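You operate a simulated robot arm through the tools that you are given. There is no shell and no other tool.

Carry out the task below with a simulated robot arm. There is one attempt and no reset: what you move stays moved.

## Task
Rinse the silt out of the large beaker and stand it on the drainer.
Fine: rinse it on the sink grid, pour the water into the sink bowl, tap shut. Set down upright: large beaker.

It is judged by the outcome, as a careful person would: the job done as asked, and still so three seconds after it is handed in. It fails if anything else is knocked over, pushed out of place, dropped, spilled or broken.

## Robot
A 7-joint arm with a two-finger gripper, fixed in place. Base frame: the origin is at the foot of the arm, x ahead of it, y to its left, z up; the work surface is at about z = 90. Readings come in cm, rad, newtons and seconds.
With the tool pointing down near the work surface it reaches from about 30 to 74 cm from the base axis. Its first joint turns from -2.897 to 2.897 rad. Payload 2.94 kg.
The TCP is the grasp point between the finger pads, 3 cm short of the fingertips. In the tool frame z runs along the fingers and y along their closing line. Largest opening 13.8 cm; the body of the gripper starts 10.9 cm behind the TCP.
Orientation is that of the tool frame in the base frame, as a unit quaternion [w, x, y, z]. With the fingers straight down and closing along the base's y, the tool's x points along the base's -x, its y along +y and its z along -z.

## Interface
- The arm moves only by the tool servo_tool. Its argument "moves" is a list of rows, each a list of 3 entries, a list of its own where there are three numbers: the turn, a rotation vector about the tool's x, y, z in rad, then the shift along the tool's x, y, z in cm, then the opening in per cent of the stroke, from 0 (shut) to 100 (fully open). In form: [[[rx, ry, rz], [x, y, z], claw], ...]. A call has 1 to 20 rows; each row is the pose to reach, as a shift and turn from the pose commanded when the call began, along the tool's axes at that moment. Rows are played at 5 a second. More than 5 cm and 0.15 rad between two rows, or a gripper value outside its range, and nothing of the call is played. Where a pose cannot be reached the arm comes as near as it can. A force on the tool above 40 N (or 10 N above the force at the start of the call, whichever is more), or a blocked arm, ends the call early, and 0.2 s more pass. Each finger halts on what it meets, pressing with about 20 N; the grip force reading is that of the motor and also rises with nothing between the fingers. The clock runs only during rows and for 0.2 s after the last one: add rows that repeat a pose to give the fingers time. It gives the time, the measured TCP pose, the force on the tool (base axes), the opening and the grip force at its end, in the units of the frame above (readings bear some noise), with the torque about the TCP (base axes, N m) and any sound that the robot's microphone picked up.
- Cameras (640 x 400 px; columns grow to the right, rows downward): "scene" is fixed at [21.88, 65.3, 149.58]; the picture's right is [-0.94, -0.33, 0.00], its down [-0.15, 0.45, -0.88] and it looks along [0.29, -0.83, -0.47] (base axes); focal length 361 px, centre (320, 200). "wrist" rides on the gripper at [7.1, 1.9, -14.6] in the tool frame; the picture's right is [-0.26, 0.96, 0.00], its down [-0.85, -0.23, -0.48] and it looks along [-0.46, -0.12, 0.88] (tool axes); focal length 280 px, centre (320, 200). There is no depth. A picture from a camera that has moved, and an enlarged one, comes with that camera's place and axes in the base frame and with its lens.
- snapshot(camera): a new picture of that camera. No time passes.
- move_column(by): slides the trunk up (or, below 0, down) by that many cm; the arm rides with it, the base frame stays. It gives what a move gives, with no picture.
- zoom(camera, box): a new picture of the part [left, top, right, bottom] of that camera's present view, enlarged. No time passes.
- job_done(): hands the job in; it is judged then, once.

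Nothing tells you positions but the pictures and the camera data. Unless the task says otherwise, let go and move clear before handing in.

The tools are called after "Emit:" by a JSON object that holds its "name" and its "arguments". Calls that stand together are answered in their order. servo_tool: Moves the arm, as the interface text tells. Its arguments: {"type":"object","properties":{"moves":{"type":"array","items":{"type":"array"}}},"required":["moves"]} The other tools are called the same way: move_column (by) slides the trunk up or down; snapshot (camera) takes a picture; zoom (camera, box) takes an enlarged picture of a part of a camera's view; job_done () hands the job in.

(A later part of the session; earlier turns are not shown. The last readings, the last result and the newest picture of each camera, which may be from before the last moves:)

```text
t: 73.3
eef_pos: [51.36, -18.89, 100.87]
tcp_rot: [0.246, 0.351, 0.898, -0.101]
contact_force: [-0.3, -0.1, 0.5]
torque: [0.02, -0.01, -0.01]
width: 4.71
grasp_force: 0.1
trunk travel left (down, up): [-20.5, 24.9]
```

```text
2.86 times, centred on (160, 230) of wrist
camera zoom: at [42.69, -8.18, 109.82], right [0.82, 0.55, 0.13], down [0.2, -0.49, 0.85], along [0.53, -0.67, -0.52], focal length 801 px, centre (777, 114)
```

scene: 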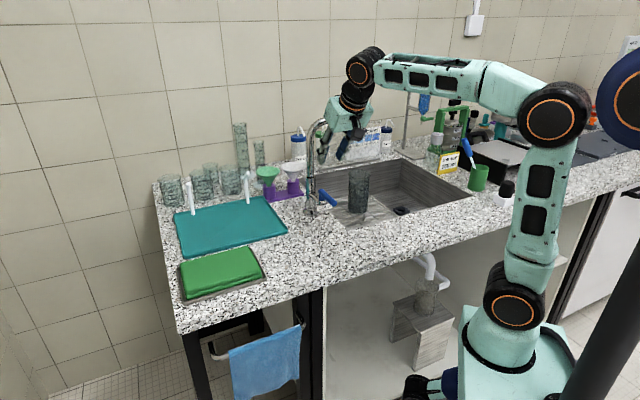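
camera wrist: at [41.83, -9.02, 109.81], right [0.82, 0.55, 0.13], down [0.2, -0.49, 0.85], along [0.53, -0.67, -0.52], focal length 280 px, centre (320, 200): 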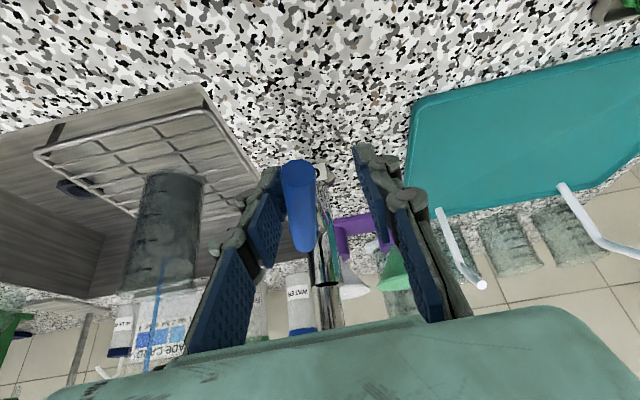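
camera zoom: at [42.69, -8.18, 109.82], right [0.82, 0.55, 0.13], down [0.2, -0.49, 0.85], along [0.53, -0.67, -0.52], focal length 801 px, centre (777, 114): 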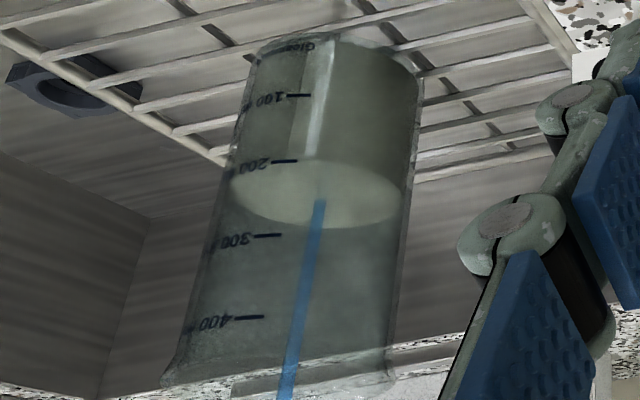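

About 215 ml now, at roughly 18 ml/s. Three more seconds, then I'll shut the lever by sweeping it back to its stop.

Emit:
{"name": "servo_tool", "arguments": {"moves": [[[0, 0, 0], [0, 0, 0], 34], [[0, 0, 0], [0, 0, 0], 34], [[0, 0, 0], [0, 0, 0], 34], [[0, 0, 0], [0, 0, 0], 34], [[0, 0, 0], [0, 0, 0], 34], [[0, 0, 0], [0, 0, 0], 34], [[0, 0, 0], [0, 0, 0], 34], [[0, 0, 0], [0, 0, 0], 34], [[0, 0, 0], [0, 0, 0], 34], [[0, 0, 0], [0, 0, 0], 34], [[0, 0, 0], [0, 0, 0], 34], [[0, 0, 0], [0, 0, 0], 34], [[0, 0, 0], [0, -1.0, 0], 34], [[0, 0, 0], [0, -2.0, 0], 34], [[0, 0, 0], [0, -3.0, 0], 34], [[0, 0, 0], [0, -3.9, 0], 34], [[0, 0, 0], [0, -4.7, 0], 34], [[0, 0, 0], [0, -5.2, 0], 34], [[0, 0, 0], [0, -5.4, 0], 34]]}}

Emit:
{"name": "zoom", "arguments": {"camera": "scene", "box": [300, 110, 400, 215]}}

Emit:
{"name": "snapshot", "arguments": {"camera": "wrist"}}

```text
t: 77.3
eef_pos: [47.79, -22.76, 100.99]
tcp_rot: [0.247, 0.352, 0.897, -0.102]
contact_force: [8.3, 4.2, -0.7]
torque: [-0.03, -0.01, -0.2]
width: 5.23
grasp_force: 4.3
trunk travel left (down, up): [-20.5, 24.9]
```

```text
3.81 times, centred on (350, 162) of scene
camera zoom: at [21.88, 65.3, 149.58], right [-0.94, -0.33, 0.0], down [-0.15, 0.45, -0.88], along [0.29, -0.83, -0.47], focal length 1374 px, centre (206, 343)
```

zoom: 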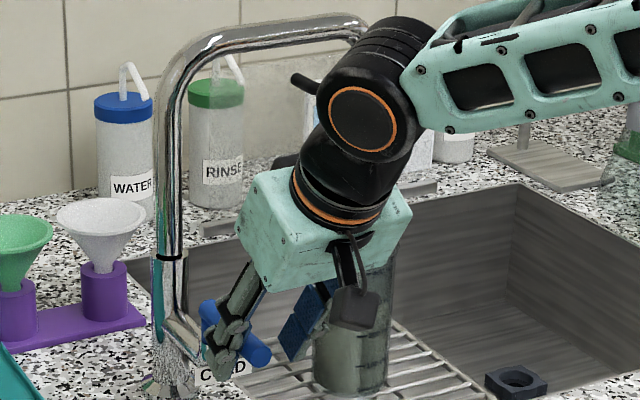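

```text
taken
camera wrist: at [39.12, -11.97, 109.9], right [0.82, 0.56, 0.13], down [0.2, -0.49, 0.85], along [0.53, -0.67, -0.52], focal length 280 px, centre (320, 200)
```

wrist: 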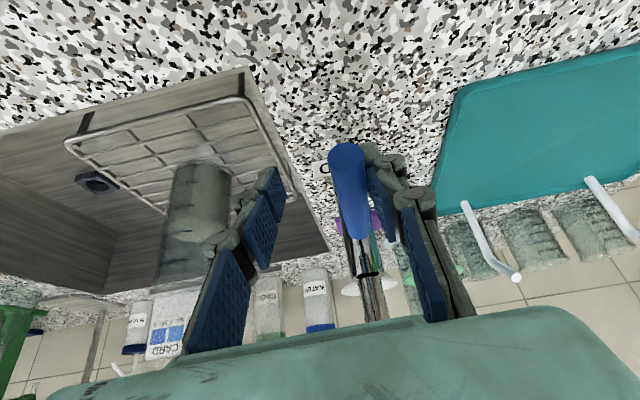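

The lever is pressed back against its shut stop. Easing off and rising clear to check that the stream has stopped.

Emit:
{"name": "servo_tool", "arguments": {"moves": [[[0, 0, 0], [0, 1.0, 0], 34], [[0, 0, 0], [0, 1.8, 0], 34], [[0, 0, 0], [-1.5, 1.8, -2.6], 34], [[0, 0, 0], [-3.6, 1.8, -6.0], 34], [[0, 0, 0], [-5.7, 1.8, -9.5], 34], [[0, 0, 0], [-7.7, 1.8, -12.9], 34], [[0, 0, 0], [-7.7, 1.8, -12.9], 34]]}}

Emit:
{"name": "snapshot", "arguments": {"camera": "wrist"}}

Emit:
{"name": "zoom", "arguments": {"camera": "scene", "box": [300, 100, 420, 220]}}

```text
t: 78.9
eef_pos: [48.96, -21.52, 116.23]
tcp_rot: [0.247, 0.352, 0.897, -0.102]
contact_force: [-0.2, -0.2, 0.1]
torque: [-0.01, -0.01, 0.0]
width: 4.69
grasp_force: 0.0
trunk travel left (down, up): [-20.5, 24.9]
```

```text
taken
camera wrist: at [40.28, -10.81, 125.04], right [0.82, 0.55, 0.13], down [0.2, -0.49, 0.85], along [0.53, -0.67, -0.52], focal length 280 px, centre (320, 200)
```

wrist: 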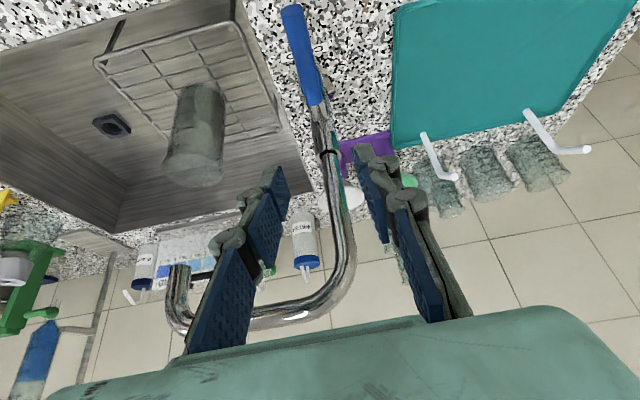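

```text
3.33 times, centred on (360, 160) of scene
camera zoom: at [21.88, 65.3, 149.58], right [-0.94, -0.33, 0.0], down [-0.15, 0.45, -0.88], along [0.29, -0.83, -0.47], focal length 1202 px, centre (187, 333)
```

zoom: 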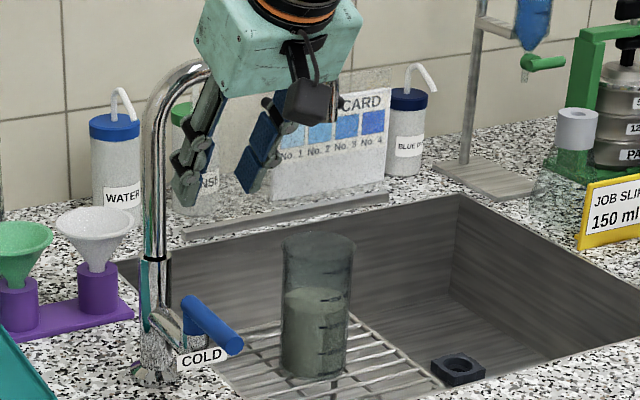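

The tap is shut: no stream, lever back in place, and about 270 ml of murky water in the beaker. Now back to the pre-grip pose in front of the beaker.

Emit:
{"name": "servo_tool", "arguments": {"moves": [[[0, 0, 0], [-0.3, -2.97, 0.3], 34], [[0, 0, 0], [-0.6, -5.93, 0.6], 34], [[0, 0, 0], [-0.9, -8.9, 0.9], 34], [[0, 0, 0], [-1.2, -11.9, 1.2], 34], [[0, 0, 0], [-1.5, -14.8, 1.5], 34], [[0, 0, 0], [-1.8, -17.8, 1.8], 34], [[0, 0, 0], [-1.8, -17.8, 1.8], 34]]}}

Emit:
{"name": "servo_tool", "arguments": {"moves": [[[0, -0.087, 0], [1.71, 0, 2.86], 45], [[0, -0.174, 0], [3.42, 0, 5.72], 55], [[0, -0.26, 0], [5.13, 0, 8.58], 65], [[0, -0.347, 0], [6.84, 0, 11.44], 75], [[0, -0.433, 0], [8.55, 0, 14.3], 75], [[0, -0.52, 0], [10.26, 0.1, 17.16], 75], [[0, -0.52, 0], [10.26, 0.1, 17.16], 75]]}}

Emit:
{"name": "snapshot", "arguments": {"camera": "wrist"}}

Emit:
{"name": "zoom", "arguments": {"camera": "scene", "box": [300, 110, 440, 240]}}

```text
t: 80.5
eef_pos: [38.73, -36.33, 115.64]
tcp_rot: [0.246, 0.351, 0.898, -0.101]
contact_force: [-0.2, 0.2, -0.1]
torque: [0.04, -0.01, -0.02]
width: 4.67
grasp_force: 0.0
trunk travel left (down, up): [-20.5, 24.9]
```

```text
t: 82.1
eef_pos: [38.67, -36.33, 95.57]
tcp_rot: [0.469, 0.314, 0.804, -0.189]
contact_force: [-0.4, -1.0, 0.3]
torque: [0.02, 0.03, -0.01]
width: 10.34
grasp_force: 0.1
trunk travel left (down, up): [-20.5, 24.9]
```

```text
taken
camera wrist: at [28.03, -23.8, 96.59], right [0.75, 0.62, 0.22], down [-0.15, -0.16, 0.98], along [0.64, -0.77, -0.03], focal length 280 px, centre (320, 200)
```

wrist: 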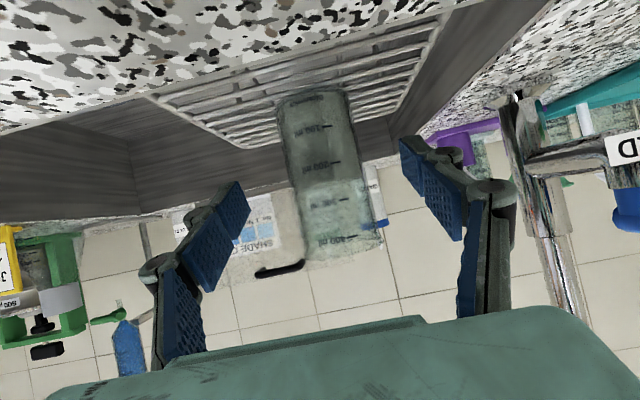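

```text
3.08 times, centred on (370, 175) of scene
camera zoom: at [21.88, 65.3, 149.58], right [-0.94, -0.33, 0.0], down [-0.15, 0.45, -0.88], along [0.29, -0.83, -0.47], focal length 1109 px, centre (166, 277)
```

zoom: 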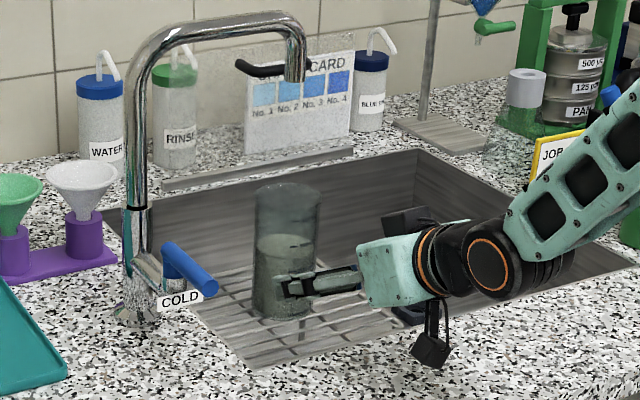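

In front of the filled beaker with the fingers open either side. Advancing 10 cm and gripping.

Emit:
{"name": "servo_tool", "arguments": {"moves": [[[0, 0, 0], [-0.98, 0, 1.75], 75], [[0, 0, 0], [-1.96, 0, 3.5], 75], [[0, 0, 0], [-2.94, 0, 5.24], 75], [[0, 0, 0], [-3.92, 0, 6.99], 75], [[0, 0, 0], [-4.75, 0, 8.9], 75], [[0, 0, 0], [-4.75, 0, 8.9], 75]]}}

Emit:
{"name": "snapshot", "arguments": {"camera": "wrist"}}

```text
t: 83.5
eef_pos: [45.98, -43.23, 95.53]
tcp_rot: [0.469, 0.314, 0.804, -0.189]
contact_force: [0.2, 0.0, 0.3]
torque: [-0.03, -0.01, 0.0]
width: 10.35
grasp_force: 0.1
trunk travel left (down, up): [-20.5, 24.9]
```

```text
taken
camera wrist: at [35.43, -30.74, 96.41], right [0.75, 0.62, 0.22], down [-0.15, -0.16, 0.98], along [0.64, -0.77, -0.03], focal length 280 px, centre (320, 200)
```

wrist: 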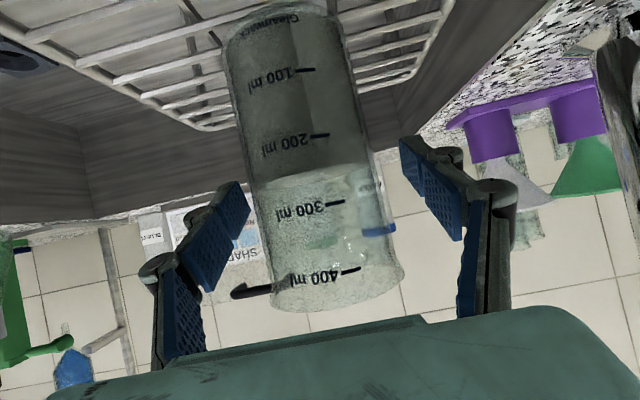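

The beaker is centred between the pads with the level at about 260 ml. Closing the grip.

Emit:
{"name": "servo_tool", "arguments": {"moves": [[[0, 0, 0], [0, 0, 0], 65], [[0, 0, 0], [0, 0, 0], 55], [[0, 0, 0], [0, 0, 0], 48], [[0, 0, 0], [0, 0, 0], 40], [[0, 0, 0], [0, 0, 0], 30], [[0, 0, 0], [0, 0, 0], 30]]}}

Emit:
{"name": "servo_tool", "arguments": {"moves": [[[0, 0, 0], [-0.35, 0, -0.2], 30], [[0, 0, 0], [-0.87, 0, -0.49], 30], [[0, 0, 0], [-1.75, 0, -0.98], 30], [[0, 0, 0], [-2.6, 0, -1.47], 30], [[0, 0, 0], [-2.6, 0, -1.47], 30], [[0, 0, 0], [-2.6, 0, -1.47], 30]]}}

Emit:
{"name": "snapshot", "arguments": {"camera": "wrist"}}

Emit:
{"name": "zoom", "arguments": {"camera": "scene", "box": [300, 100, 440, 230]}}

```text
t: 84.9
eef_pos: [46.05, -43.25, 95.45]
tcp_rot: [0.469, 0.314, 0.803, -0.189]
contact_force: [-1.3, -0.9, 0.6]
torque: [0.01, -0.03, -0.03]
width: 6.46
grasp_force: 20.2
trunk travel left (down, up): [-20.5, 24.9]
```

```text
t: 86.3
eef_pos: [46.02, -43.34, 98.24]
tcp_rot: [0.469, 0.314, 0.804, -0.189]
contact_force: [0.1, -0.2, -4.5]
torque: [-0.02, -0.03, 0.02]
width: 6.45
grasp_force: 19.6
trunk travel left (down, up): [-20.5, 24.9]
```

```text
taken
camera wrist: at [35.4, -30.68, 99.34], right [0.75, 0.62, 0.22], down [-0.15, -0.16, 0.98], along [0.64, -0.77, -0.03], focal length 280 px, centre (320, 200)
```

wrist: 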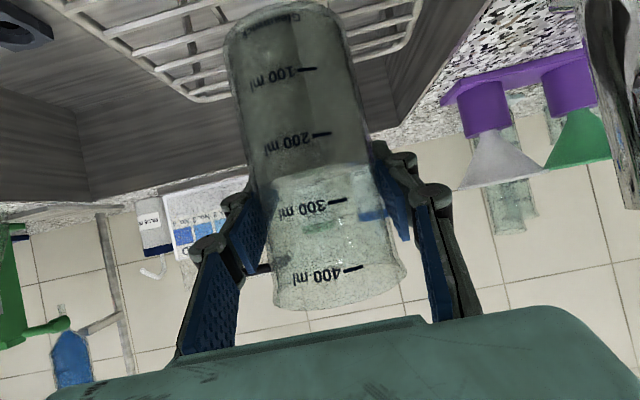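

```text
3.08 times, centred on (370, 165) of scene
camera zoom: at [21.88, 65.3, 149.58], right [-0.94, -0.33, 0.0], down [-0.15, 0.45, -0.88], along [0.29, -0.83, -0.47], focal length 1109 px, centre (166, 308)
```

zoom: 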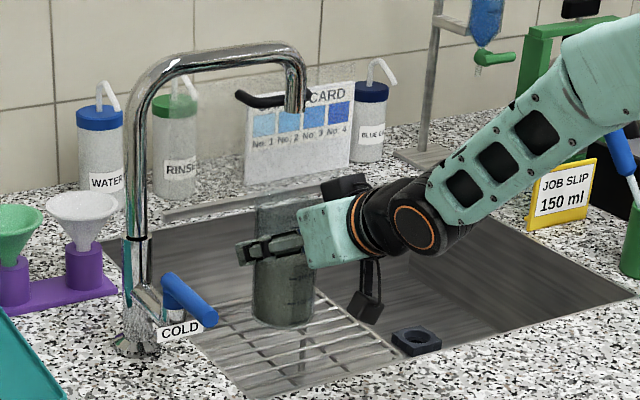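

The filled beaker is held securely, weighing about 4.5 N. I'll slide it sideways from under the spout, away from the tap, to over the open sink bowl near the drain.

Emit:
{"name": "servo_tool", "arguments": {"moves": [[[0.01, 0, 0.006], [-0.05, -1.0, 0.1], 30], [[0.03, 0, 0.017], [-0.14, -2.9, 0.31], 30], [[0.05, 0, 0.028], [-0.24, -4.9, 0.52], 30], [[0.07, 0.001, 0.039], [-0.34, -6.9, 0.74], 30], [[0.09, 0.001, 0.051], [-0.43, -8.9, 0.95], 30], [[0.11, 0.001, 0.062], [-0.53, -10.9, 1.16], 30], [[0.13, 0.001, 0.073], [-0.63, -12.9, 1.38], 30], [[0.15, 0.002, 0.084], [-0.72, -14.8, 1.58], 30], [[0.17, 0.002, 0.095], [-0.8, -16.4, 1.75], 30], [[0.178, 0.002, 0.1], [-0.84, -17.26, 1.84], 30], [[0.178, 0.002, 0.1], [-0.84, -17.26, 1.84], 30]]}}

Emit:
{"name": "snapshot", "arguments": {"camera": "scene"}}

Emit:
{"name": "snapshot", "arguments": {"camera": "wrist"}}

```text
t: 88.7
eef_pos: [35.67, -57.2, 98.3]
tcp_rot: [0.447, 0.394, 0.768, -0.235]
contact_force: [0.3, 0.2, -4.3]
torque: [-0.04, -0.01, 0.0]
width: 6.46
grasp_force: 20.3
trunk travel left (down, up): [-20.5, 24.9]
```

```text
taken
```

scene: 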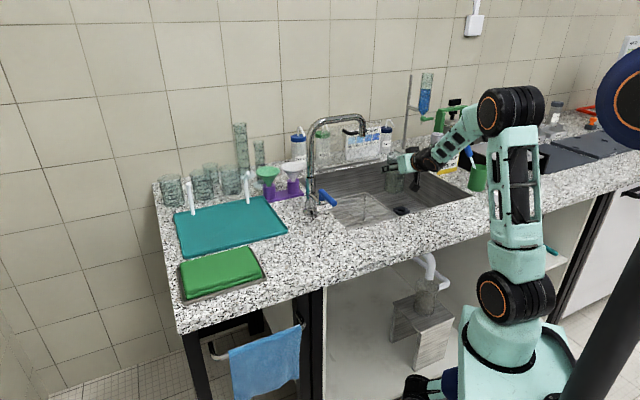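

```text
taken
camera wrist: at [27.83, -42.74, 99.29], right [0.86, 0.46, 0.22], down [-0.18, -0.13, 0.98], along [0.47, -0.88, -0.03], focal length 280 px, centre (320, 200)
```

wrist: 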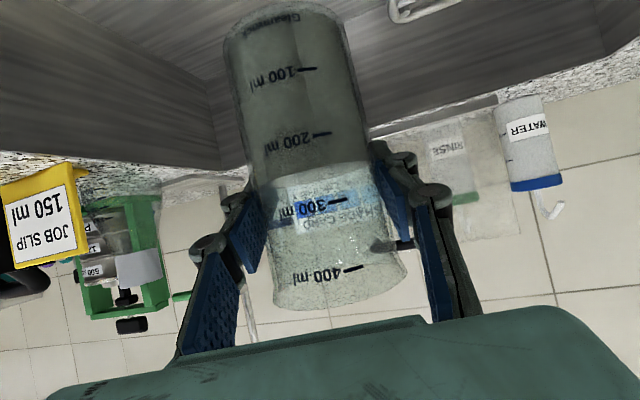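

The beaker is over the open bowl. I'll raise the trunk 8 cm for hand clearance, then start tilting it slowly away from the tap.

Emit:
{"name": "move_column", "arguments": {"by": 8}}

Emit:
{"name": "servo_tool", "arguments": {"moves": [[[-0.04, 0, 0.07], [0, 0, 0], 30], [[-0.08, 0, 0.14], [0, 0, 0], 30], [[-0.13, 0, 0.23], [0, 0, 0], 30], [[-0.18, 0, 0.32], [0, 0, 0], 30], [[-0.23, 0, 0.41], [0, 0, 0], 30], [[-0.28, 0, 0.5], [0, 0, 0], 30], [[-0.33, 0, 0.59], [0, 0, 0], 30], [[-0.38, 0, 0.68], [0, 0, 0], 30], [[-0.43, 0, 0.77], [0, 0, 0], 30], [[-0.48, 0, 0.855], [0, 0, 0], 30], [[-0.48, 0, 0.855], [0, 0, 0], 30]]}}

Emit:
{"name": "zoom", "arguments": {"camera": "scene", "box": [320, 80, 500, 240]}}

Emit:
{"name": "snapshot", "arguments": {"camera": "wrist"}}

```text
t: 89.8
eef_pos: [35.65, -57.25, 106.27]
tcp_rot: [0.447, 0.394, 0.768, -0.235]
contact_force: [0.2, 0.4, -3.9]
torque: [-0.03, -0.04, 0.03]
width: 6.44
grasp_force: 20.0
trunk travel left (down, up): [-28.5, 16.9]
```

```text
t: 92.2
eef_pos: [35.69, -57.23, 106.26]
tcp_rot: [0.581, 0.56, 0.57, 0.153]
contact_force: [1.0, 0.0, -3.8]
torque: [-0.06, 0.04, 0.01]
width: 6.47
grasp_force: 20.2
trunk travel left (down, up): [-28.5, 16.9]
```

```text
2.50 times, centred on (410, 160) of scene
camera zoom: at [21.88, 65.3, 149.58], right [-0.94, -0.33, 0.0], down [-0.15, 0.45, -0.88], along [0.29, -0.83, -0.47], focal length 901 px, centre (95, 300)
```

zoom: 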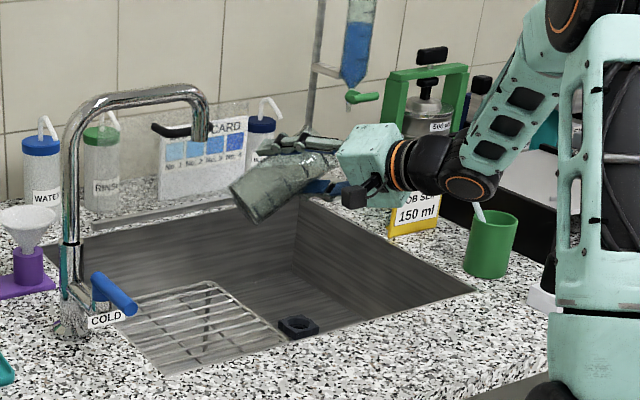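

```text
taken
camera wrist: at [26.45, -43.69, 108.49], right [0.36, 0.1, 0.93], down [-0.76, -0.54, 0.36], along [0.54, -0.84, -0.12], focal length 280 px, centre (320, 200)
```

wrist: 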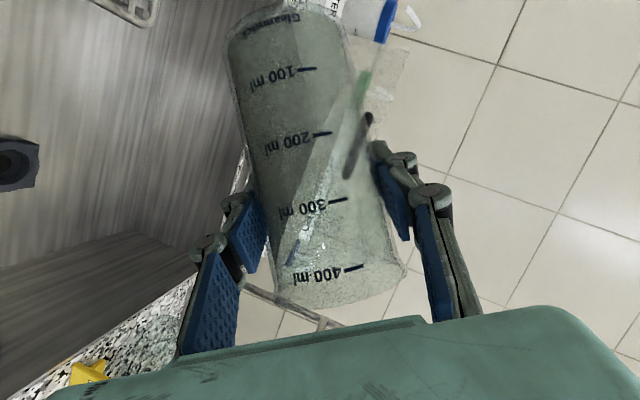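

The water surface is just short of the lip and the mouth points over the open bowl. Continuing the tilt slowly to pour.

Emit:
{"name": "servo_tool", "arguments": {"moves": [[[-0.03, 0, 0.052], [0, 0, 0], 30], [[-0.06, 0, 0.105], [0, 0, 0], 30], [[-0.09, 0, 0.157], [0, 0, 0], 30], [[-0.12, 0, 0.21], [0, 0, 0], 30], [[-0.15, 0, 0.262], [0, 0, 0], 30], [[-0.18, 0, 0.315], [0, 0, 0], 30], [[-0.21, 0, 0.367], [0, 0, 0], 30], [[-0.24, 0, 0.42], [0, 0, 0], 30], [[-0.27, 0, 0.472], [0, 0, 0], 30], [[-0.3, 0, 0.525], [0, 0, 0], 30], [[-0.3, 0, 0.525], [0, 0, 0], 30], [[-0.3, 0, 0.525], [0, 0, 0], 30]]}}

Emit:
{"name": "zoom", "arguments": {"camera": "scene", "box": [320, 80, 500, 240]}}

Emit:
{"name": "snapshot", "arguments": {"camera": "wrist"}}

```text
t: 94.8
eef_pos: [35.65, -57.07, 106.38]
tcp_rot: [0.599, 0.596, 0.377, 0.381]
contact_force: [-0.4, 0.4, -1.5]
torque: [-0.02, 0.07, 0.04]
width: 6.43
grasp_force: 20.0
trunk travel left (down, up): [-28.5, 16.9]
```

```text
2.50 times, centred on (410, 160) of scene
camera zoom: at [21.88, 65.3, 149.58], right [-0.94, -0.33, 0.0], down [-0.15, 0.45, -0.88], along [0.29, -0.83, -0.47], focal length 901 px, centre (95, 300)
```

zoom: 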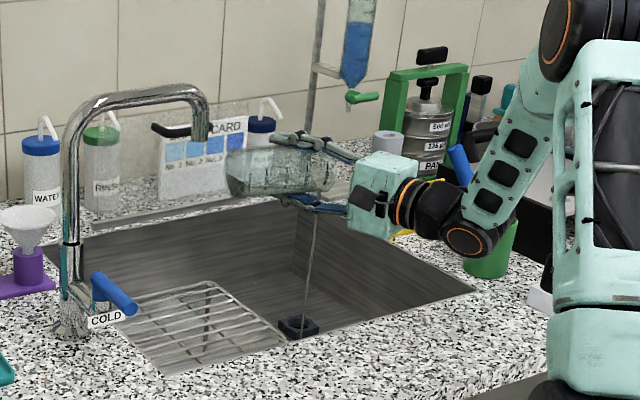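

```text
taken
camera wrist: at [25.48, -44.39, 108.23], right [-0.12, -0.24, 0.96], down [-0.79, -0.56, -0.24], along [0.6, -0.79, -0.12], focal length 280 px, centre (320, 200)
```

wrist: 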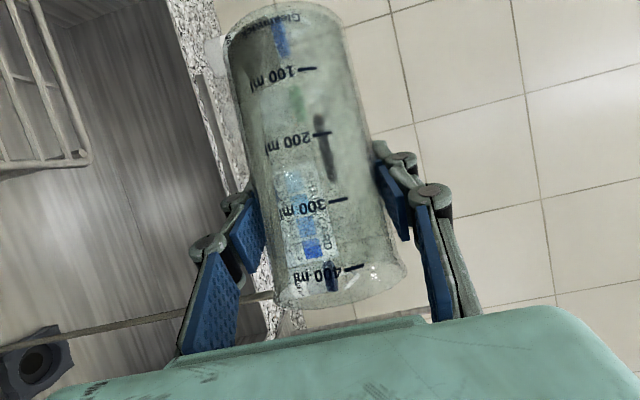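

The water is pouring in a clean stream into the bowl by the drain. Tilting further to empty it fully.

Emit:
{"name": "servo_tool", "arguments": {"moves": [[[-0.04, 0, 0.07], [0, 0, 0], 30], [[-0.08, 0, 0.14], [0, 0, 0], 30], [[-0.12, 0, 0.21], [0, 0, 0], 30], [[-0.16, 0, 0.28], [0, 0, 0], 30], [[-0.2, 0, 0.35], [0, 0, 0], 30], [[-0.24, 0, 0.42], [0, 0, 0], 30], [[-0.28, 0, 0.49], [0, 0, 0], 30], [[-0.32, 0, 0.56], [0, 0, 0], 30], [[-0.36, 0, 0.63], [0, 0, 0], 30], [[-0.38, 0, 0.67], [0, 0, 0], 30], [[-0.38, 0, 0.67], [0, 0, 0], 30], [[-0.38, 0, 0.67], [0, 0, 0], 30], [[-0.38, 0, 0.67], [0, 0, 0], 30], [[-0.38, 0, 0.67], [0, 0, 0], 30]]}}

Emit:
{"name": "zoom", "arguments": {"camera": "scene", "box": [320, 80, 500, 240]}}

Emit:
{"name": "snapshot", "arguments": {"camera": "wrist"}}

```text
t: 97.8
eef_pos: [35.67, -57.2, 106.31]
tcp_rot: [0.541, 0.564, 0.083, 0.618]
contact_force: [-0.1, -0.1, -1.4]
torque: [-0.01, 0.05, -0.03]
width: 6.42
grasp_force: 20.6
trunk travel left (down, up): [-28.5, 16.9]
```

```text
2.50 times, centred on (410, 160) of scene
camera zoom: at [21.88, 65.3, 149.58], right [-0.94, -0.33, 0.0], down [-0.15, 0.45, -0.88], along [0.29, -0.83, -0.47], focal length 901 px, centre (95, 300)
```

zoom: 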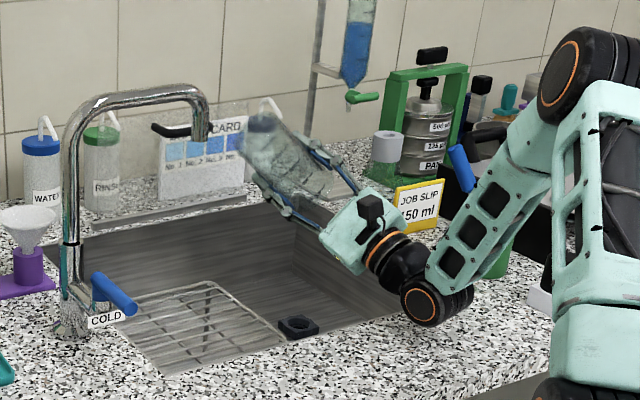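

```text
taken
camera wrist: at [24.56, -44.96, 106.93], right [-0.61, -0.59, 0.53], down [-0.43, -0.31, -0.85], along [0.66, -0.75, -0.06], focal length 280 px, centre (320, 200)
```

wrist: 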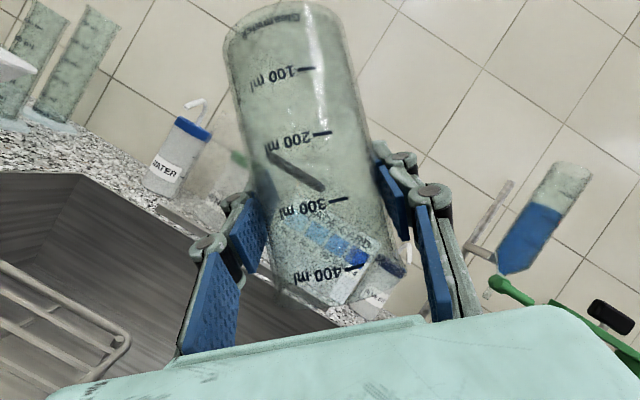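

The beaker is empty and the stream has stopped. Rolling it back upright to check how clean it is.

Emit:
{"name": "servo_tool", "arguments": {"moves": [[[0.06, 0, -0.105], [0, 0, 0], 30], [[0.12, 0, -0.21], [0, 0, 0], 30], [[0.18, 0, -0.32], [0, 0, 0], 30], [[0.245, 0, -0.43], [0, 0, 0], 30], [[0.31, 0, -0.54], [0, 0, 0], 30], [[0.37, 0, -0.65], [0, 0, 0], 30], [[0.43, 0, -0.76], [0, 0, 0], 30], [[0.495, 0, -0.87], [0, 0, 0], 30], [[0.56, 0, -0.98], [0, 0, 0], 30], [[0.62, 0, -1.09], [0, 0, 0], 30], [[0.68, 0, -1.2], [0, 0, 0], 30], [[0.745, 0, -1.31], [0, 0, 0], 30], [[0.81, 0, -1.42], [0, 0, 0], 30], [[0.87, 0, -1.53], [0, 0, 0], 30], [[0.93, 0, -1.64], [0, 0, 0], 30], [[0.99, 0, -1.75], [0, 0, 0], 30], [[1.05, 0, -1.86], [0, 0, 0], 30], [[1.11, 0, -1.96], [0, 0, 0], 30], [[1.16, 0, -2.05], [0, 0, 0], 30], [[1.16, 0, -2.05], [0, 0, 0], 30]]}}

Emit:
{"name": "snapshot", "arguments": {"camera": "wrist"}}

Emit:
{"name": "zoom", "arguments": {"camera": "scene", "box": [350, 110, 450, 210]}}

```text
t: 102.0
eef_pos: [35.66, -57.22, 106.22]
tcp_rot: [0.447, 0.395, 0.767, -0.237]
contact_force: [0.2, -0.3, -1.9]
torque: [-0.03, 0.0, 0.0]
width: 6.42
grasp_force: 19.9
trunk travel left (down, up): [-28.5, 16.9]
```

```text
taken
camera wrist: at [27.83, -42.69, 107.24], right [0.86, 0.45, 0.22], down [-0.18, -0.13, 0.98], along [0.47, -0.88, -0.03], focal length 280 px, centre (320, 200)
```

wrist: 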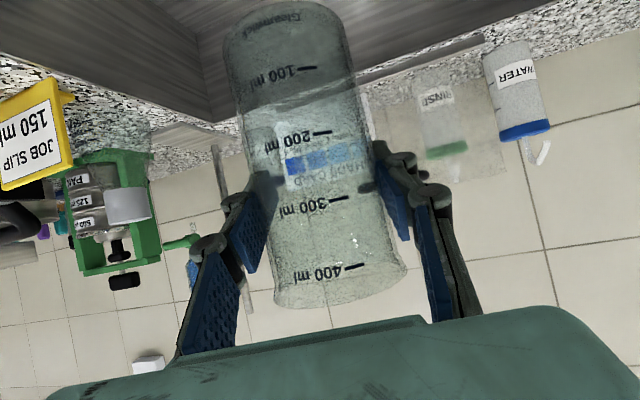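

```text
4.00 times, centred on (400, 160) of scene
camera zoom: at [21.88, 65.3, 149.58], right [-0.94, -0.33, 0.0], down [-0.15, 0.45, -0.88], along [0.29, -0.83, -0.47], focal length 1442 px, centre (0, 360)
```

zoom: 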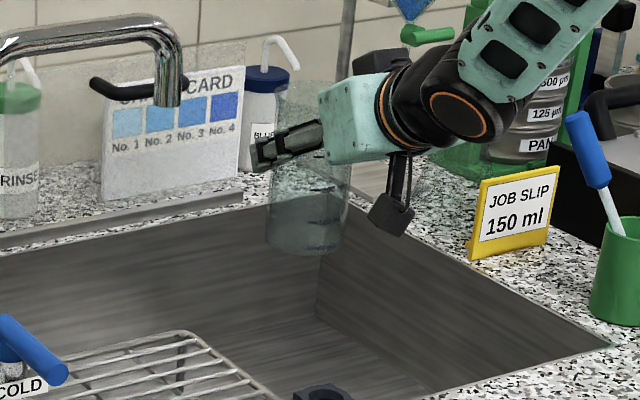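

Emit:
{"name": "zoom", "arguments": {"camera": "wrist", "box": [200, 0, 430, 320]}}

Emit:
{"name": "zoom", "arguments": {"camera": "scene", "box": [380, 125, 420, 180]}}

```text
1.25 times, centred on (315, 160) of wrist
camera zoom: at [27.83, -42.69, 107.24], right [0.86, 0.45, 0.22], down [-0.18, -0.13, 0.98], along [0.47, -0.88, -0.03], focal length 350 px, centre (326, 250)
```

zoom: 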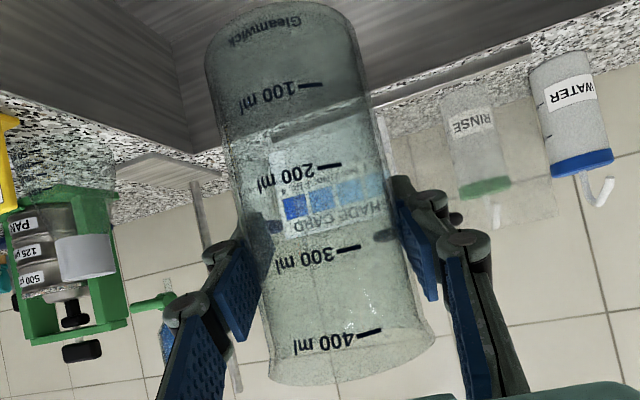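

```text
7.27 times, centred on (400, 152) of scene
camera zoom: at [21.88, 65.3, 149.58], right [-0.94, -0.33, 0.0], down [-0.15, 0.45, -0.88], along [0.29, -0.83, -0.47], focal length 2622 px, centre (-262, 546)
```

zoom: 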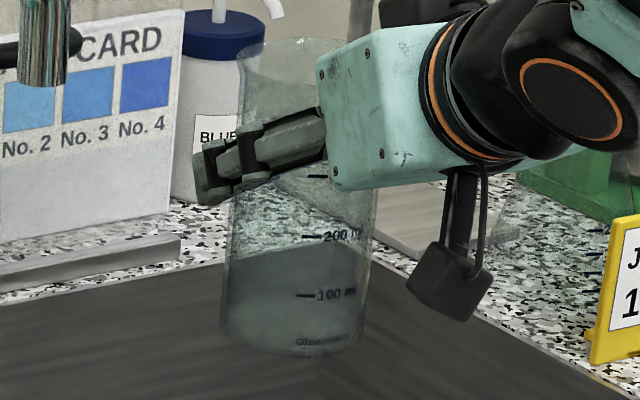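

The glass looks fully clear, with the silt gone. I'll draw the beaker back to radius 54, raise it, and swing around the tap toward the drainer.

Emit:
{"name": "servo_tool", "arguments": {"moves": [[[0, 0, 0], [1.1, 0.14, -2.0], 30], [[0, 0, 0], [2.6, 0.33, -4.6], 30], [[0, 0, 0], [4.0, 0.5, -7.1], 30], [[0, 0, 0], [5.3, 0.67, -9.4], 30], [[0, 0, 0], [6.42, 0.81, -11.4], 30], [[0, 0, 0], [6.42, 0.81, -11.4], 30]]}}

Emit:
{"name": "move_column", "arguments": {"by": 11}}

Emit:
{"name": "snapshot", "arguments": {"camera": "scene"}}

```text
t: 103.5
eef_pos: [28.95, -45.83, 106.2]
tcp_rot: [0.448, 0.394, 0.767, -0.236]
contact_force: [-0.9, 0.5, -1.4]
torque: [0.01, -0.05, -0.01]
width: 6.41
grasp_force: 20.2
trunk travel left (down, up): [-28.5, 16.9]
```

```text
t: 104.9
eef_pos: [28.98, -45.89, 117.12]
tcp_rot: [0.447, 0.395, 0.767, -0.236]
contact_force: [-0.7, 1.2, -2.3]
torque: [-0.01, -0.01, 0.03]
width: 6.43
grasp_force: 19.9
trunk travel left (down, up): [-39.5, 5.9]
```

```text
taken
```

scene: 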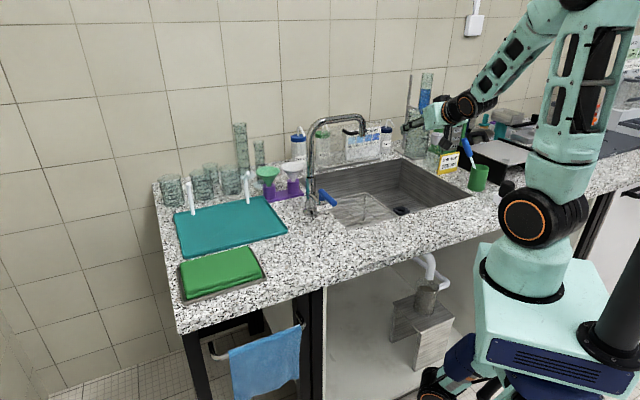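

Raised and clear. Swinging round to the drainer side at radius 54.

Emit:
{"name": "servo_tool", "arguments": {"moves": [[[-0.0445, 0, -0.025], [-0.07, 3.0, 0.07], 30], [[-0.089, -0.001, -0.05], [-0.06, 6.01, -0.01], 30], [[-0.1335, -0.0015, -0.075], [0.04, 8.99, -0.23], 30], [[-0.178, -0.002, -0.1], [0.21, 11.97, -0.59], 30], [[-0.2225, -0.0025, -0.125], [0.46, 14.92, -1.09], 30], [[-0.267, -0.003, -0.15], [0.8, 17.83, -1.74], 30], [[-0.3115, -0.0035, -0.175], [1.21, 20.7, -2.53], 30], [[-0.356, -0.004, -0.2], [1.7, 23.5, -3.45], 30], [[-0.4005, -0.0045, -0.225], [2.27, 26.25, -4.51], 30], [[-0.445, -0.005, -0.25], [2.91, 28.93, -5.7], 30], [[-0.4895, -0.0055, -0.275], [3.62, 31.53, -7.02], 30], [[-0.534, -0.006, -0.3], [4.41, 34.05, -8.46], 30], [[-0.5785, -0.0065, -0.325], [5.26, 36.45, -10.01], 30], [[-0.623, -0.007, -0.35], [6.17, 38.77, -11.68], 30], [[-0.623, -0.007, -0.35], [6.17, 38.77, -11.68], 30]]}}

Emit:
{"name": "snapshot", "arguments": {"camera": "scene"}}

Emit:
{"name": "snapshot", "arguments": {"camera": "wrist"}}

```text
t: 108.1
eef_pos: [52.81, -12.72, 117.03]
tcp_rot: [0.502, 0.1, 0.857, -0.064]
contact_force: [-0.4, 0.4, -0.8]
torque: [-0.01, 0.0, -0.02]
width: 6.41
grasp_force: 19.5
trunk travel left (down, up): [-39.5, 5.9]
```

```text
taken
```

scene: 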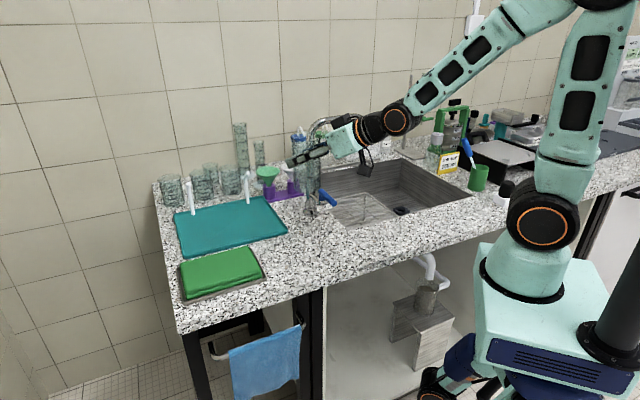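

```text
taken
camera wrist: at [37.57, -6.8, 118.11], right [0.36, 0.91, 0.22], down [-0.05, -0.21, 0.98], along [0.93, -0.36, -0.03], focal length 280 px, centre (320, 200)
```

wrist: 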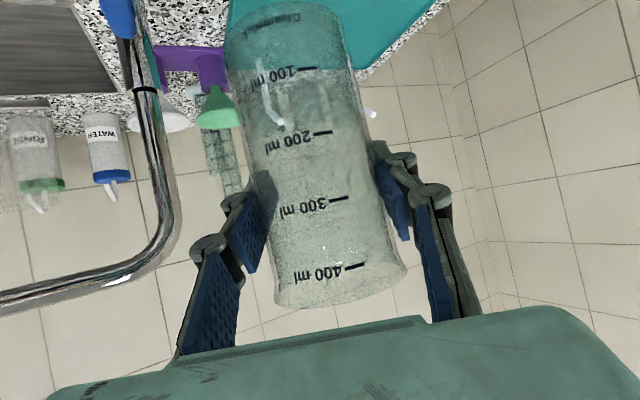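

The clean beaker is at the drainer side. Extending outward over the drainer's near corner area, toward (70, -17).

Emit:
{"name": "servo_tool", "arguments": {"moves": [[[0, 0, 0], [-1.4, -0.02, 2.5], 30], [[0, 0, 0], [-2.9, -0.04, 5.2], 30], [[0, 0, 0], [-4.4, -0.06, 7.9], 30], [[0, 0, 0], [-5.9, -0.08, 10.6], 30], [[0, 0, 0], [-7.4, -0.1, 13.2], 30], [[0, 0, 0], [-8.66, -0.12, 15.5], 30], [[0, 0, 0], [-8.66, -0.12, 15.5], 30]]}}

Emit:
{"name": "snapshot", "arguments": {"camera": "scene"}}

Emit:
{"name": "snapshot", "arguments": {"camera": "wrist"}}

```text
t: 109.7
eef_pos: [70.22, -17.16, 117.11]
tcp_rot: [0.502, 0.101, 0.857, -0.065]
contact_force: [0.2, 0.2, -1.0]
torque: [0.0, 0.02, 0.01]
width: 6.45
grasp_force: 19.6
trunk travel left (down, up): [-39.5, 5.9]
```

```text
taken
```

scene: 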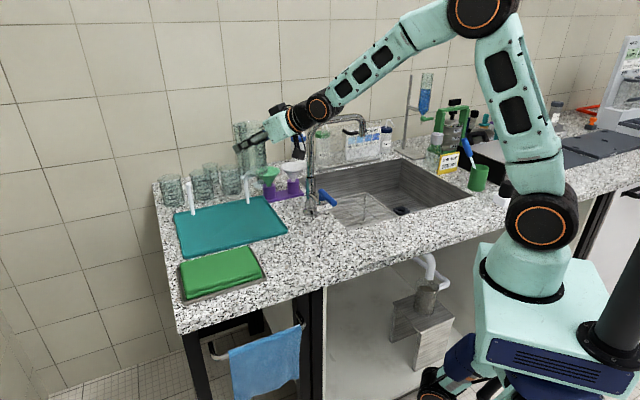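

```text
taken
camera wrist: at [54.86, -11.28, 118.12], right [0.36, 0.91, 0.22], down [-0.05, -0.21, 0.98], along [0.93, -0.36, -0.03], focal length 280 px, centre (320, 200)
```

wrist: 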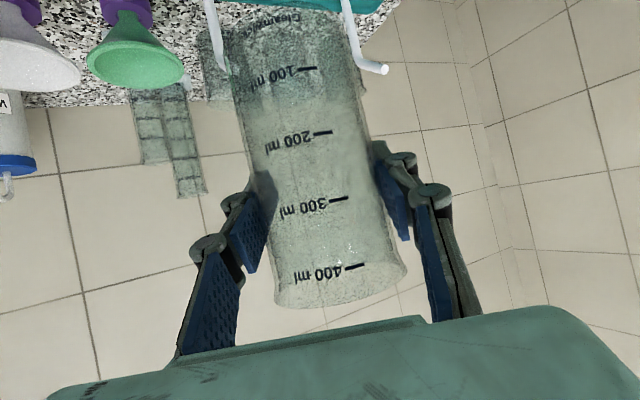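

The target point projects well inside the drainer mat. Lowering the trunk in steps.

Emit:
{"name": "move_column", "arguments": {"by": -9}}

Emit:
{"name": "move_column", "arguments": {"by": -5}}

Emit:
{"name": "zoom", "arguments": {"camera": "scene", "box": [160, 110, 340, 270]}}

Emit:
{"name": "snapshot", "arguments": {"camera": "wrist"}}

```text
t: 110.9
eef_pos: [70.26, -17.11, 108.16]
tcp_rot: [0.502, 0.1, 0.857, -0.064]
contact_force: [1.0, -0.7, -1.3]
torque: [-0.01, 0.02, 0.02]
width: 6.43
grasp_force: 20.2
trunk travel left (down, up): [-30.5, 14.9]
```

```text
t: 111.8
eef_pos: [70.23, -17.14, 103.22]
tcp_rot: [0.502, 0.102, 0.856, -0.066]
contact_force: [1.4, -0.8, -2.4]
torque: [0.01, 0.0, 0.03]
width: 6.45
grasp_force: 19.8
trunk travel left (down, up): [-25.5, 19.9]
```

```text
2.50 times, centred on (250, 190) of scene
camera zoom: at [21.88, 65.3, 149.58], right [-0.94, -0.33, 0.0], down [-0.15, 0.45, -0.88], along [0.29, -0.83, -0.47], focal length 901 px, centre (495, 225)
```

zoom: 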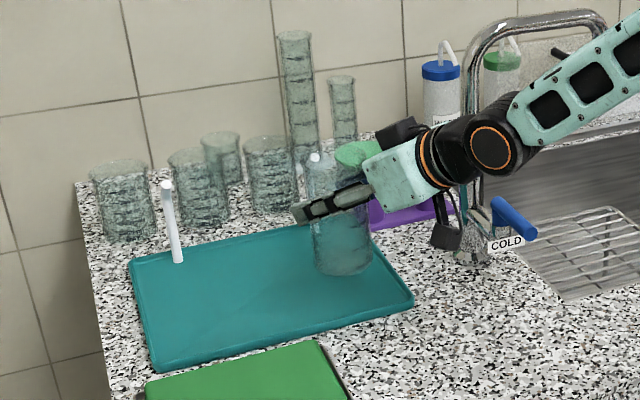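

```text
taken
camera wrist: at [54.83, -11.27, 104.13], right [0.36, 0.91, 0.22], down [-0.05, -0.21, 0.98], along [0.93, -0.36, -0.03], focal length 280 px, centre (320, 200)
```

wrist: 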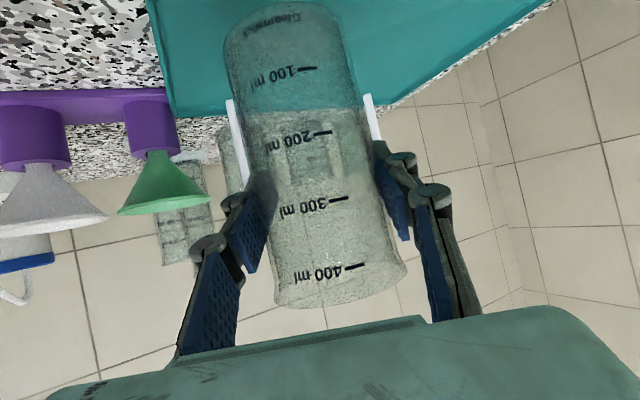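

About 3 cm above the drainer. Lowering in small steps, watching for contact.

Emit:
{"name": "servo_tool", "arguments": {"moves": [[[0, 0, 0], [0.7, 0, 0.39], 30], [[0, 0, 0], [1.4, 0, 0.78], 30], [[0, 0, 0], [1.75, 0, 0.98], 30], [[0, 0, 0], [1.75, 0, 0.98], 30]]}}

Emit:
{"name": "servo_tool", "arguments": {"moves": [[[0, 0, 0], [0.17, 0, 0.1], 30], [[0, 0, 0], [0.35, 0, 0.2], 30], [[0, 0, 0], [0.35, 0, 0.2], 30]]}}

Emit:
{"name": "zoom", "arguments": {"camera": "scene", "box": [220, 150, 300, 250]}}

```text
t: 112.8
eef_pos: [70.14, -17.25, 100.98]
tcp_rot: [0.502, 0.101, 0.856, -0.066]
contact_force: [0.7, -0.9, 0.2]
torque: [-0.01, -0.01, 0.0]
width: 6.42
grasp_force: 20.1
trunk travel left (down, up): [-25.5, 19.9]
```

```text
t: 113.6
eef_pos: [70.07, -17.3, 100.66]
tcp_rot: [0.502, 0.101, 0.856, -0.066]
contact_force: [-0.2, 0.6, -2.1]
torque: [-0.06, -0.01, 0.0]
width: 6.45
grasp_force: 20.0
trunk travel left (down, up): [-25.5, 19.9]
```

```text
4.00 times, centred on (260, 200) of scene
camera zoom: at [21.88, 65.3, 149.58], right [-0.94, -0.33, 0.0], down [-0.15, 0.45, -0.88], along [0.29, -0.83, -0.47], focal length 1442 px, centre (560, 200)
```

zoom: 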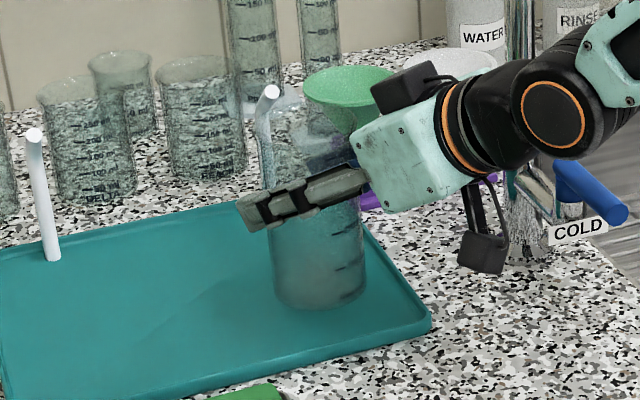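

Emit:
{"name": "servo_tool", "arguments": {"moves": [[[0, 0, 0], [0.17, 0, 0.1], 30], [[0, 0, 0], [0.3, 0, 0.17], 30], [[0, 0, 0], [0.3, 0, 0.17], 30]]}}

Emit:
{"name": "servo_tool", "arguments": {"moves": [[[0, 0, 0], [0.17, 0, 0.1], 30], [[0, 0, 0], [0.26, 0, 0.15], 30], [[0, 0, 0], [0.26, 0, 0.15], 30]]}}

Emit:
{"name": "zoom", "arguments": {"camera": "scene", "box": [220, 150, 300, 250]}}

```text
t: 114.4
eef_pos: [70.2, -17.25, 100.36]
tcp_rot: [0.502, 0.101, 0.856, -0.065]
contact_force: [-0.8, -0.3, -1.6]
torque: [-0.04, -0.01, 0.02]
width: 6.42
grasp_force: 20.4
trunk travel left (down, up): [-25.5, 19.9]
```

```text
t: 115.2
eef_pos: [70.19, -17.16, 100.0]
tcp_rot: [0.502, 0.101, 0.857, -0.065]
contact_force: [-0.1, -0.2, -1.9]
torque: [-0.01, -0.04, 0.0]
width: 6.4
grasp_force: 20.3
trunk travel left (down, up): [-25.5, 19.9]
```

```text
4.00 times, centred on (260, 200) of scene
camera zoom: at [21.88, 65.3, 149.58], right [-0.94, -0.33, 0.0], down [-0.15, 0.45, -0.88], along [0.29, -0.83, -0.47], focal length 1442 px, centre (560, 200)
```

zoom: 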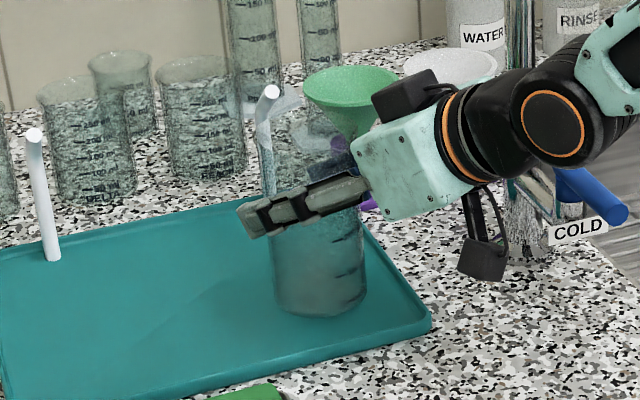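

Emit:
{"name": "servo_tool", "arguments": {"moves": [[[0, 0, 0], [0.13, 0, 0.07], 30], [[0, 0, 0], [0.26, 0, 0.15], 30], [[0, 0, 0], [0.26, 0, 0.15], 30]]}}

Emit:
{"name": "servo_tool", "arguments": {"moves": [[[0, 0, 0], [0.13, 0, 0.07], 30], [[0, 0, 0], [0.26, 0, 0.15], 30], [[0, 0, 0], [0.26, 0, 0.15], 30]]}}

```text
t: 116.0
eef_pos: [70.15, -17.3, 99.69]
tcp_rot: [0.502, 0.101, 0.856, -0.065]
contact_force: [0.0, 0.5, -1.0]
torque: [-0.01, 0.0, 0.0]
width: 6.44
grasp_force: 19.8
trunk travel left (down, up): [-25.5, 19.9]
```

```text
t: 116.8
eef_pos: [70.11, -17.29, 99.33]
tcp_rot: [0.502, 0.101, 0.857, -0.065]
contact_force: [-1.2, -0.1, -1.0]
torque: [-0.02, -0.02, 0.02]
width: 6.43
grasp_force: 20.0
trunk travel left (down, up): [-25.5, 19.9]
```

Emit:
{"name": "servo_tool", "arguments": {"moves": [[[0, 0, 0], [0.13, 0, 0.07], 30], [[0, 0, 0], [0.22, 0, 0.12], 30], [[0, 0, 0], [0.22, 0, 0.12], 30]]}}

Emit:
{"name": "zoom", "arguments": {"camera": "scene", "box": [220, 150, 300, 250]}}

```text
t: 117.6
eef_pos: [70.18, -17.17, 99.41]
tcp_rot: [0.503, 0.102, 0.856, -0.066]
contact_force: [1.5, -0.2, 4.7]
torque: [0.18, -0.07, -0.02]
width: 6.46
grasp_force: 19.8
trunk travel left (down, up): [-25.5, 19.9]
```

```text
4.00 times, centred on (260, 200) of scene
camera zoom: at [21.88, 65.3, 149.58], right [-0.94, -0.33, 0.0], down [-0.15, 0.45, -0.88], along [0.29, -0.83, -0.47], focal length 1442 px, centre (560, 200)
```

zoom: 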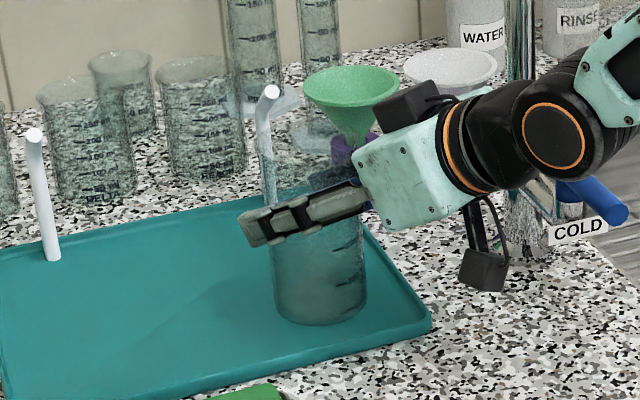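

Contact with the drainer: the force has turned upward. Opening the fingers.

Emit:
{"name": "servo_tool", "arguments": {"moves": [[[0, 0, 0], [-0.04, 0, -0.02], 44], [[0, 0, 0], [-0.04, 0, -0.02], 50], [[0, 0, 0], [-0.04, 0, -0.02], 58], [[0, 0, 0], [-0.04, 0, -0.02], 68], [[0, 0, 0], [-0.04, 0, -0.02], 75], [[0, 0, 0], [-0.04, 0, -0.02], 75]]}}

Emit:
{"name": "zoom", "arguments": {"camera": "scene", "box": [220, 150, 300, 250]}}

Emit:
{"name": "snapshot", "arguments": {"camera": "wrist"}}

```text
t: 119.0
eef_pos: [70.08, -17.25, 99.18]
tcp_rot: [0.501, 0.101, 0.857, -0.065]
contact_force: [0.4, -0.4, 0.5]
torque: [0.01, 0.03, -0.02]
width: 10.35
grasp_force: 0.1
trunk travel left (down, up): [-25.5, 19.9]
```

```text
4.00 times, centred on (260, 200) of scene
camera zoom: at [21.88, 65.3, 149.58], right [-0.94, -0.33, 0.0], down [-0.15, 0.45, -0.88], along [0.29, -0.83, -0.47], focal length 1442 px, centre (560, 200)
```

zoom: 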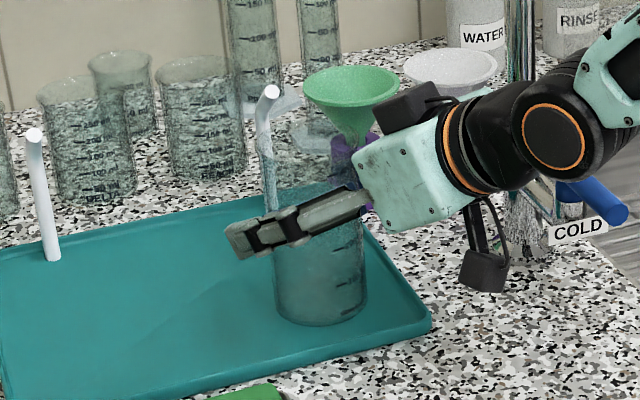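

```text
taken
camera wrist: at [54.81, -11.33, 100.17], right [0.36, 0.91, 0.22], down [-0.05, -0.21, 0.98], along [0.93, -0.36, -0.03], focal length 280 px, centre (320, 200)
```

wrist: 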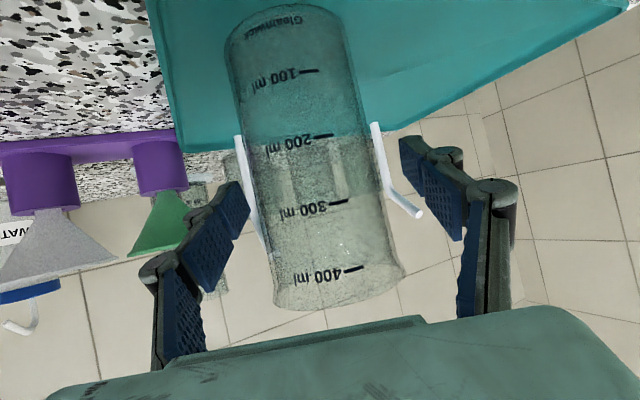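

The beaker stands upright on the drainer. Pulling the fingers straight back and then raising the arm.

Emit:
{"name": "servo_tool", "arguments": {"moves": [[[0, 0, 0], [0.74, 0, -1.31], 75], [[0, 0, 0], [1.96, 0, -3.5], 75], [[0, 0, 0], [3.43, 0, -6.1], 75], [[0, 0, 0], [4.9, 0, -8.7], 75], [[0, 0, 0], [6.4, 0, -11.3], 75], [[0, 0, 0], [6.4, 0, -11.3], 75]]}}

Emit:
{"name": "move_column", "arguments": {"by": 16}}

Emit:
{"name": "snapshot", "arguments": {"camera": "scene"}}

Emit:
{"name": "zoom", "arguments": {"camera": "scene", "box": [150, 110, 410, 280]}}

Emit:
{"name": "snapshot", "arguments": {"camera": "wrist"}}

```text
t: 120.4
eef_pos: [57.37, -14.08, 99.05]
tcp_rot: [0.502, 0.101, 0.857, -0.065]
contact_force: [-0.4, -0.1, 0.6]
torque: [-0.01, 0.02, 0.01]
width: 10.37
grasp_force: 0.0
trunk travel left (down, up): [-25.5, 19.9]
```

```text
t: 122.3
eef_pos: [57.44, -14.18, 115.16]
tcp_rot: [0.501, 0.101, 0.857, -0.065]
contact_force: [-0.2, -0.4, -0.3]
torque: [0.03, 0.01, -0.01]
width: 10.37
grasp_force: 0.0
trunk travel left (down, up): [-41.5, 3.9]
```

```text
taken
```

scene: 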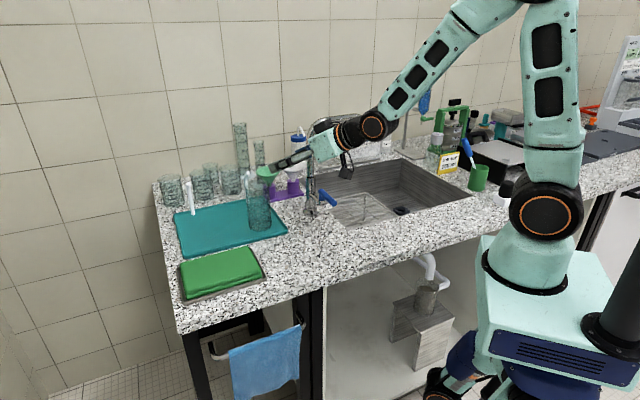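

```text
2.35 times, centred on (280, 195) of scene
camera zoom: at [21.88, 65.3, 149.58], right [-0.94, -0.33, 0.0], down [-0.15, 0.45, -0.88], along [0.29, -0.83, -0.47], focal length 848 px, centre (414, 212)
```

zoom: 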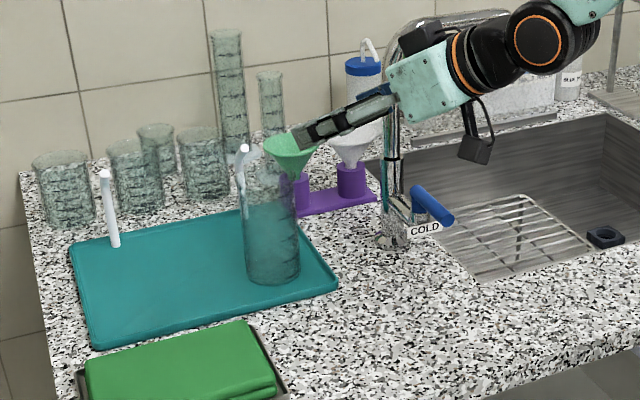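

```text
taken
camera wrist: at [42.14, -8.24, 116.12], right [0.36, 0.91, 0.22], down [-0.05, -0.21, 0.98], along [0.93, -0.36, -0.03], focal length 280 px, centre (320, 200)
```

wrist: 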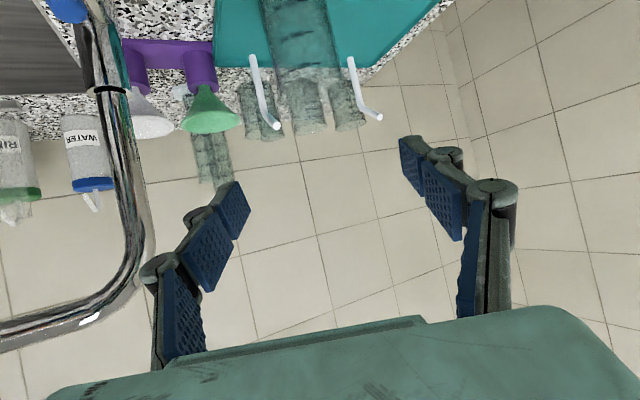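

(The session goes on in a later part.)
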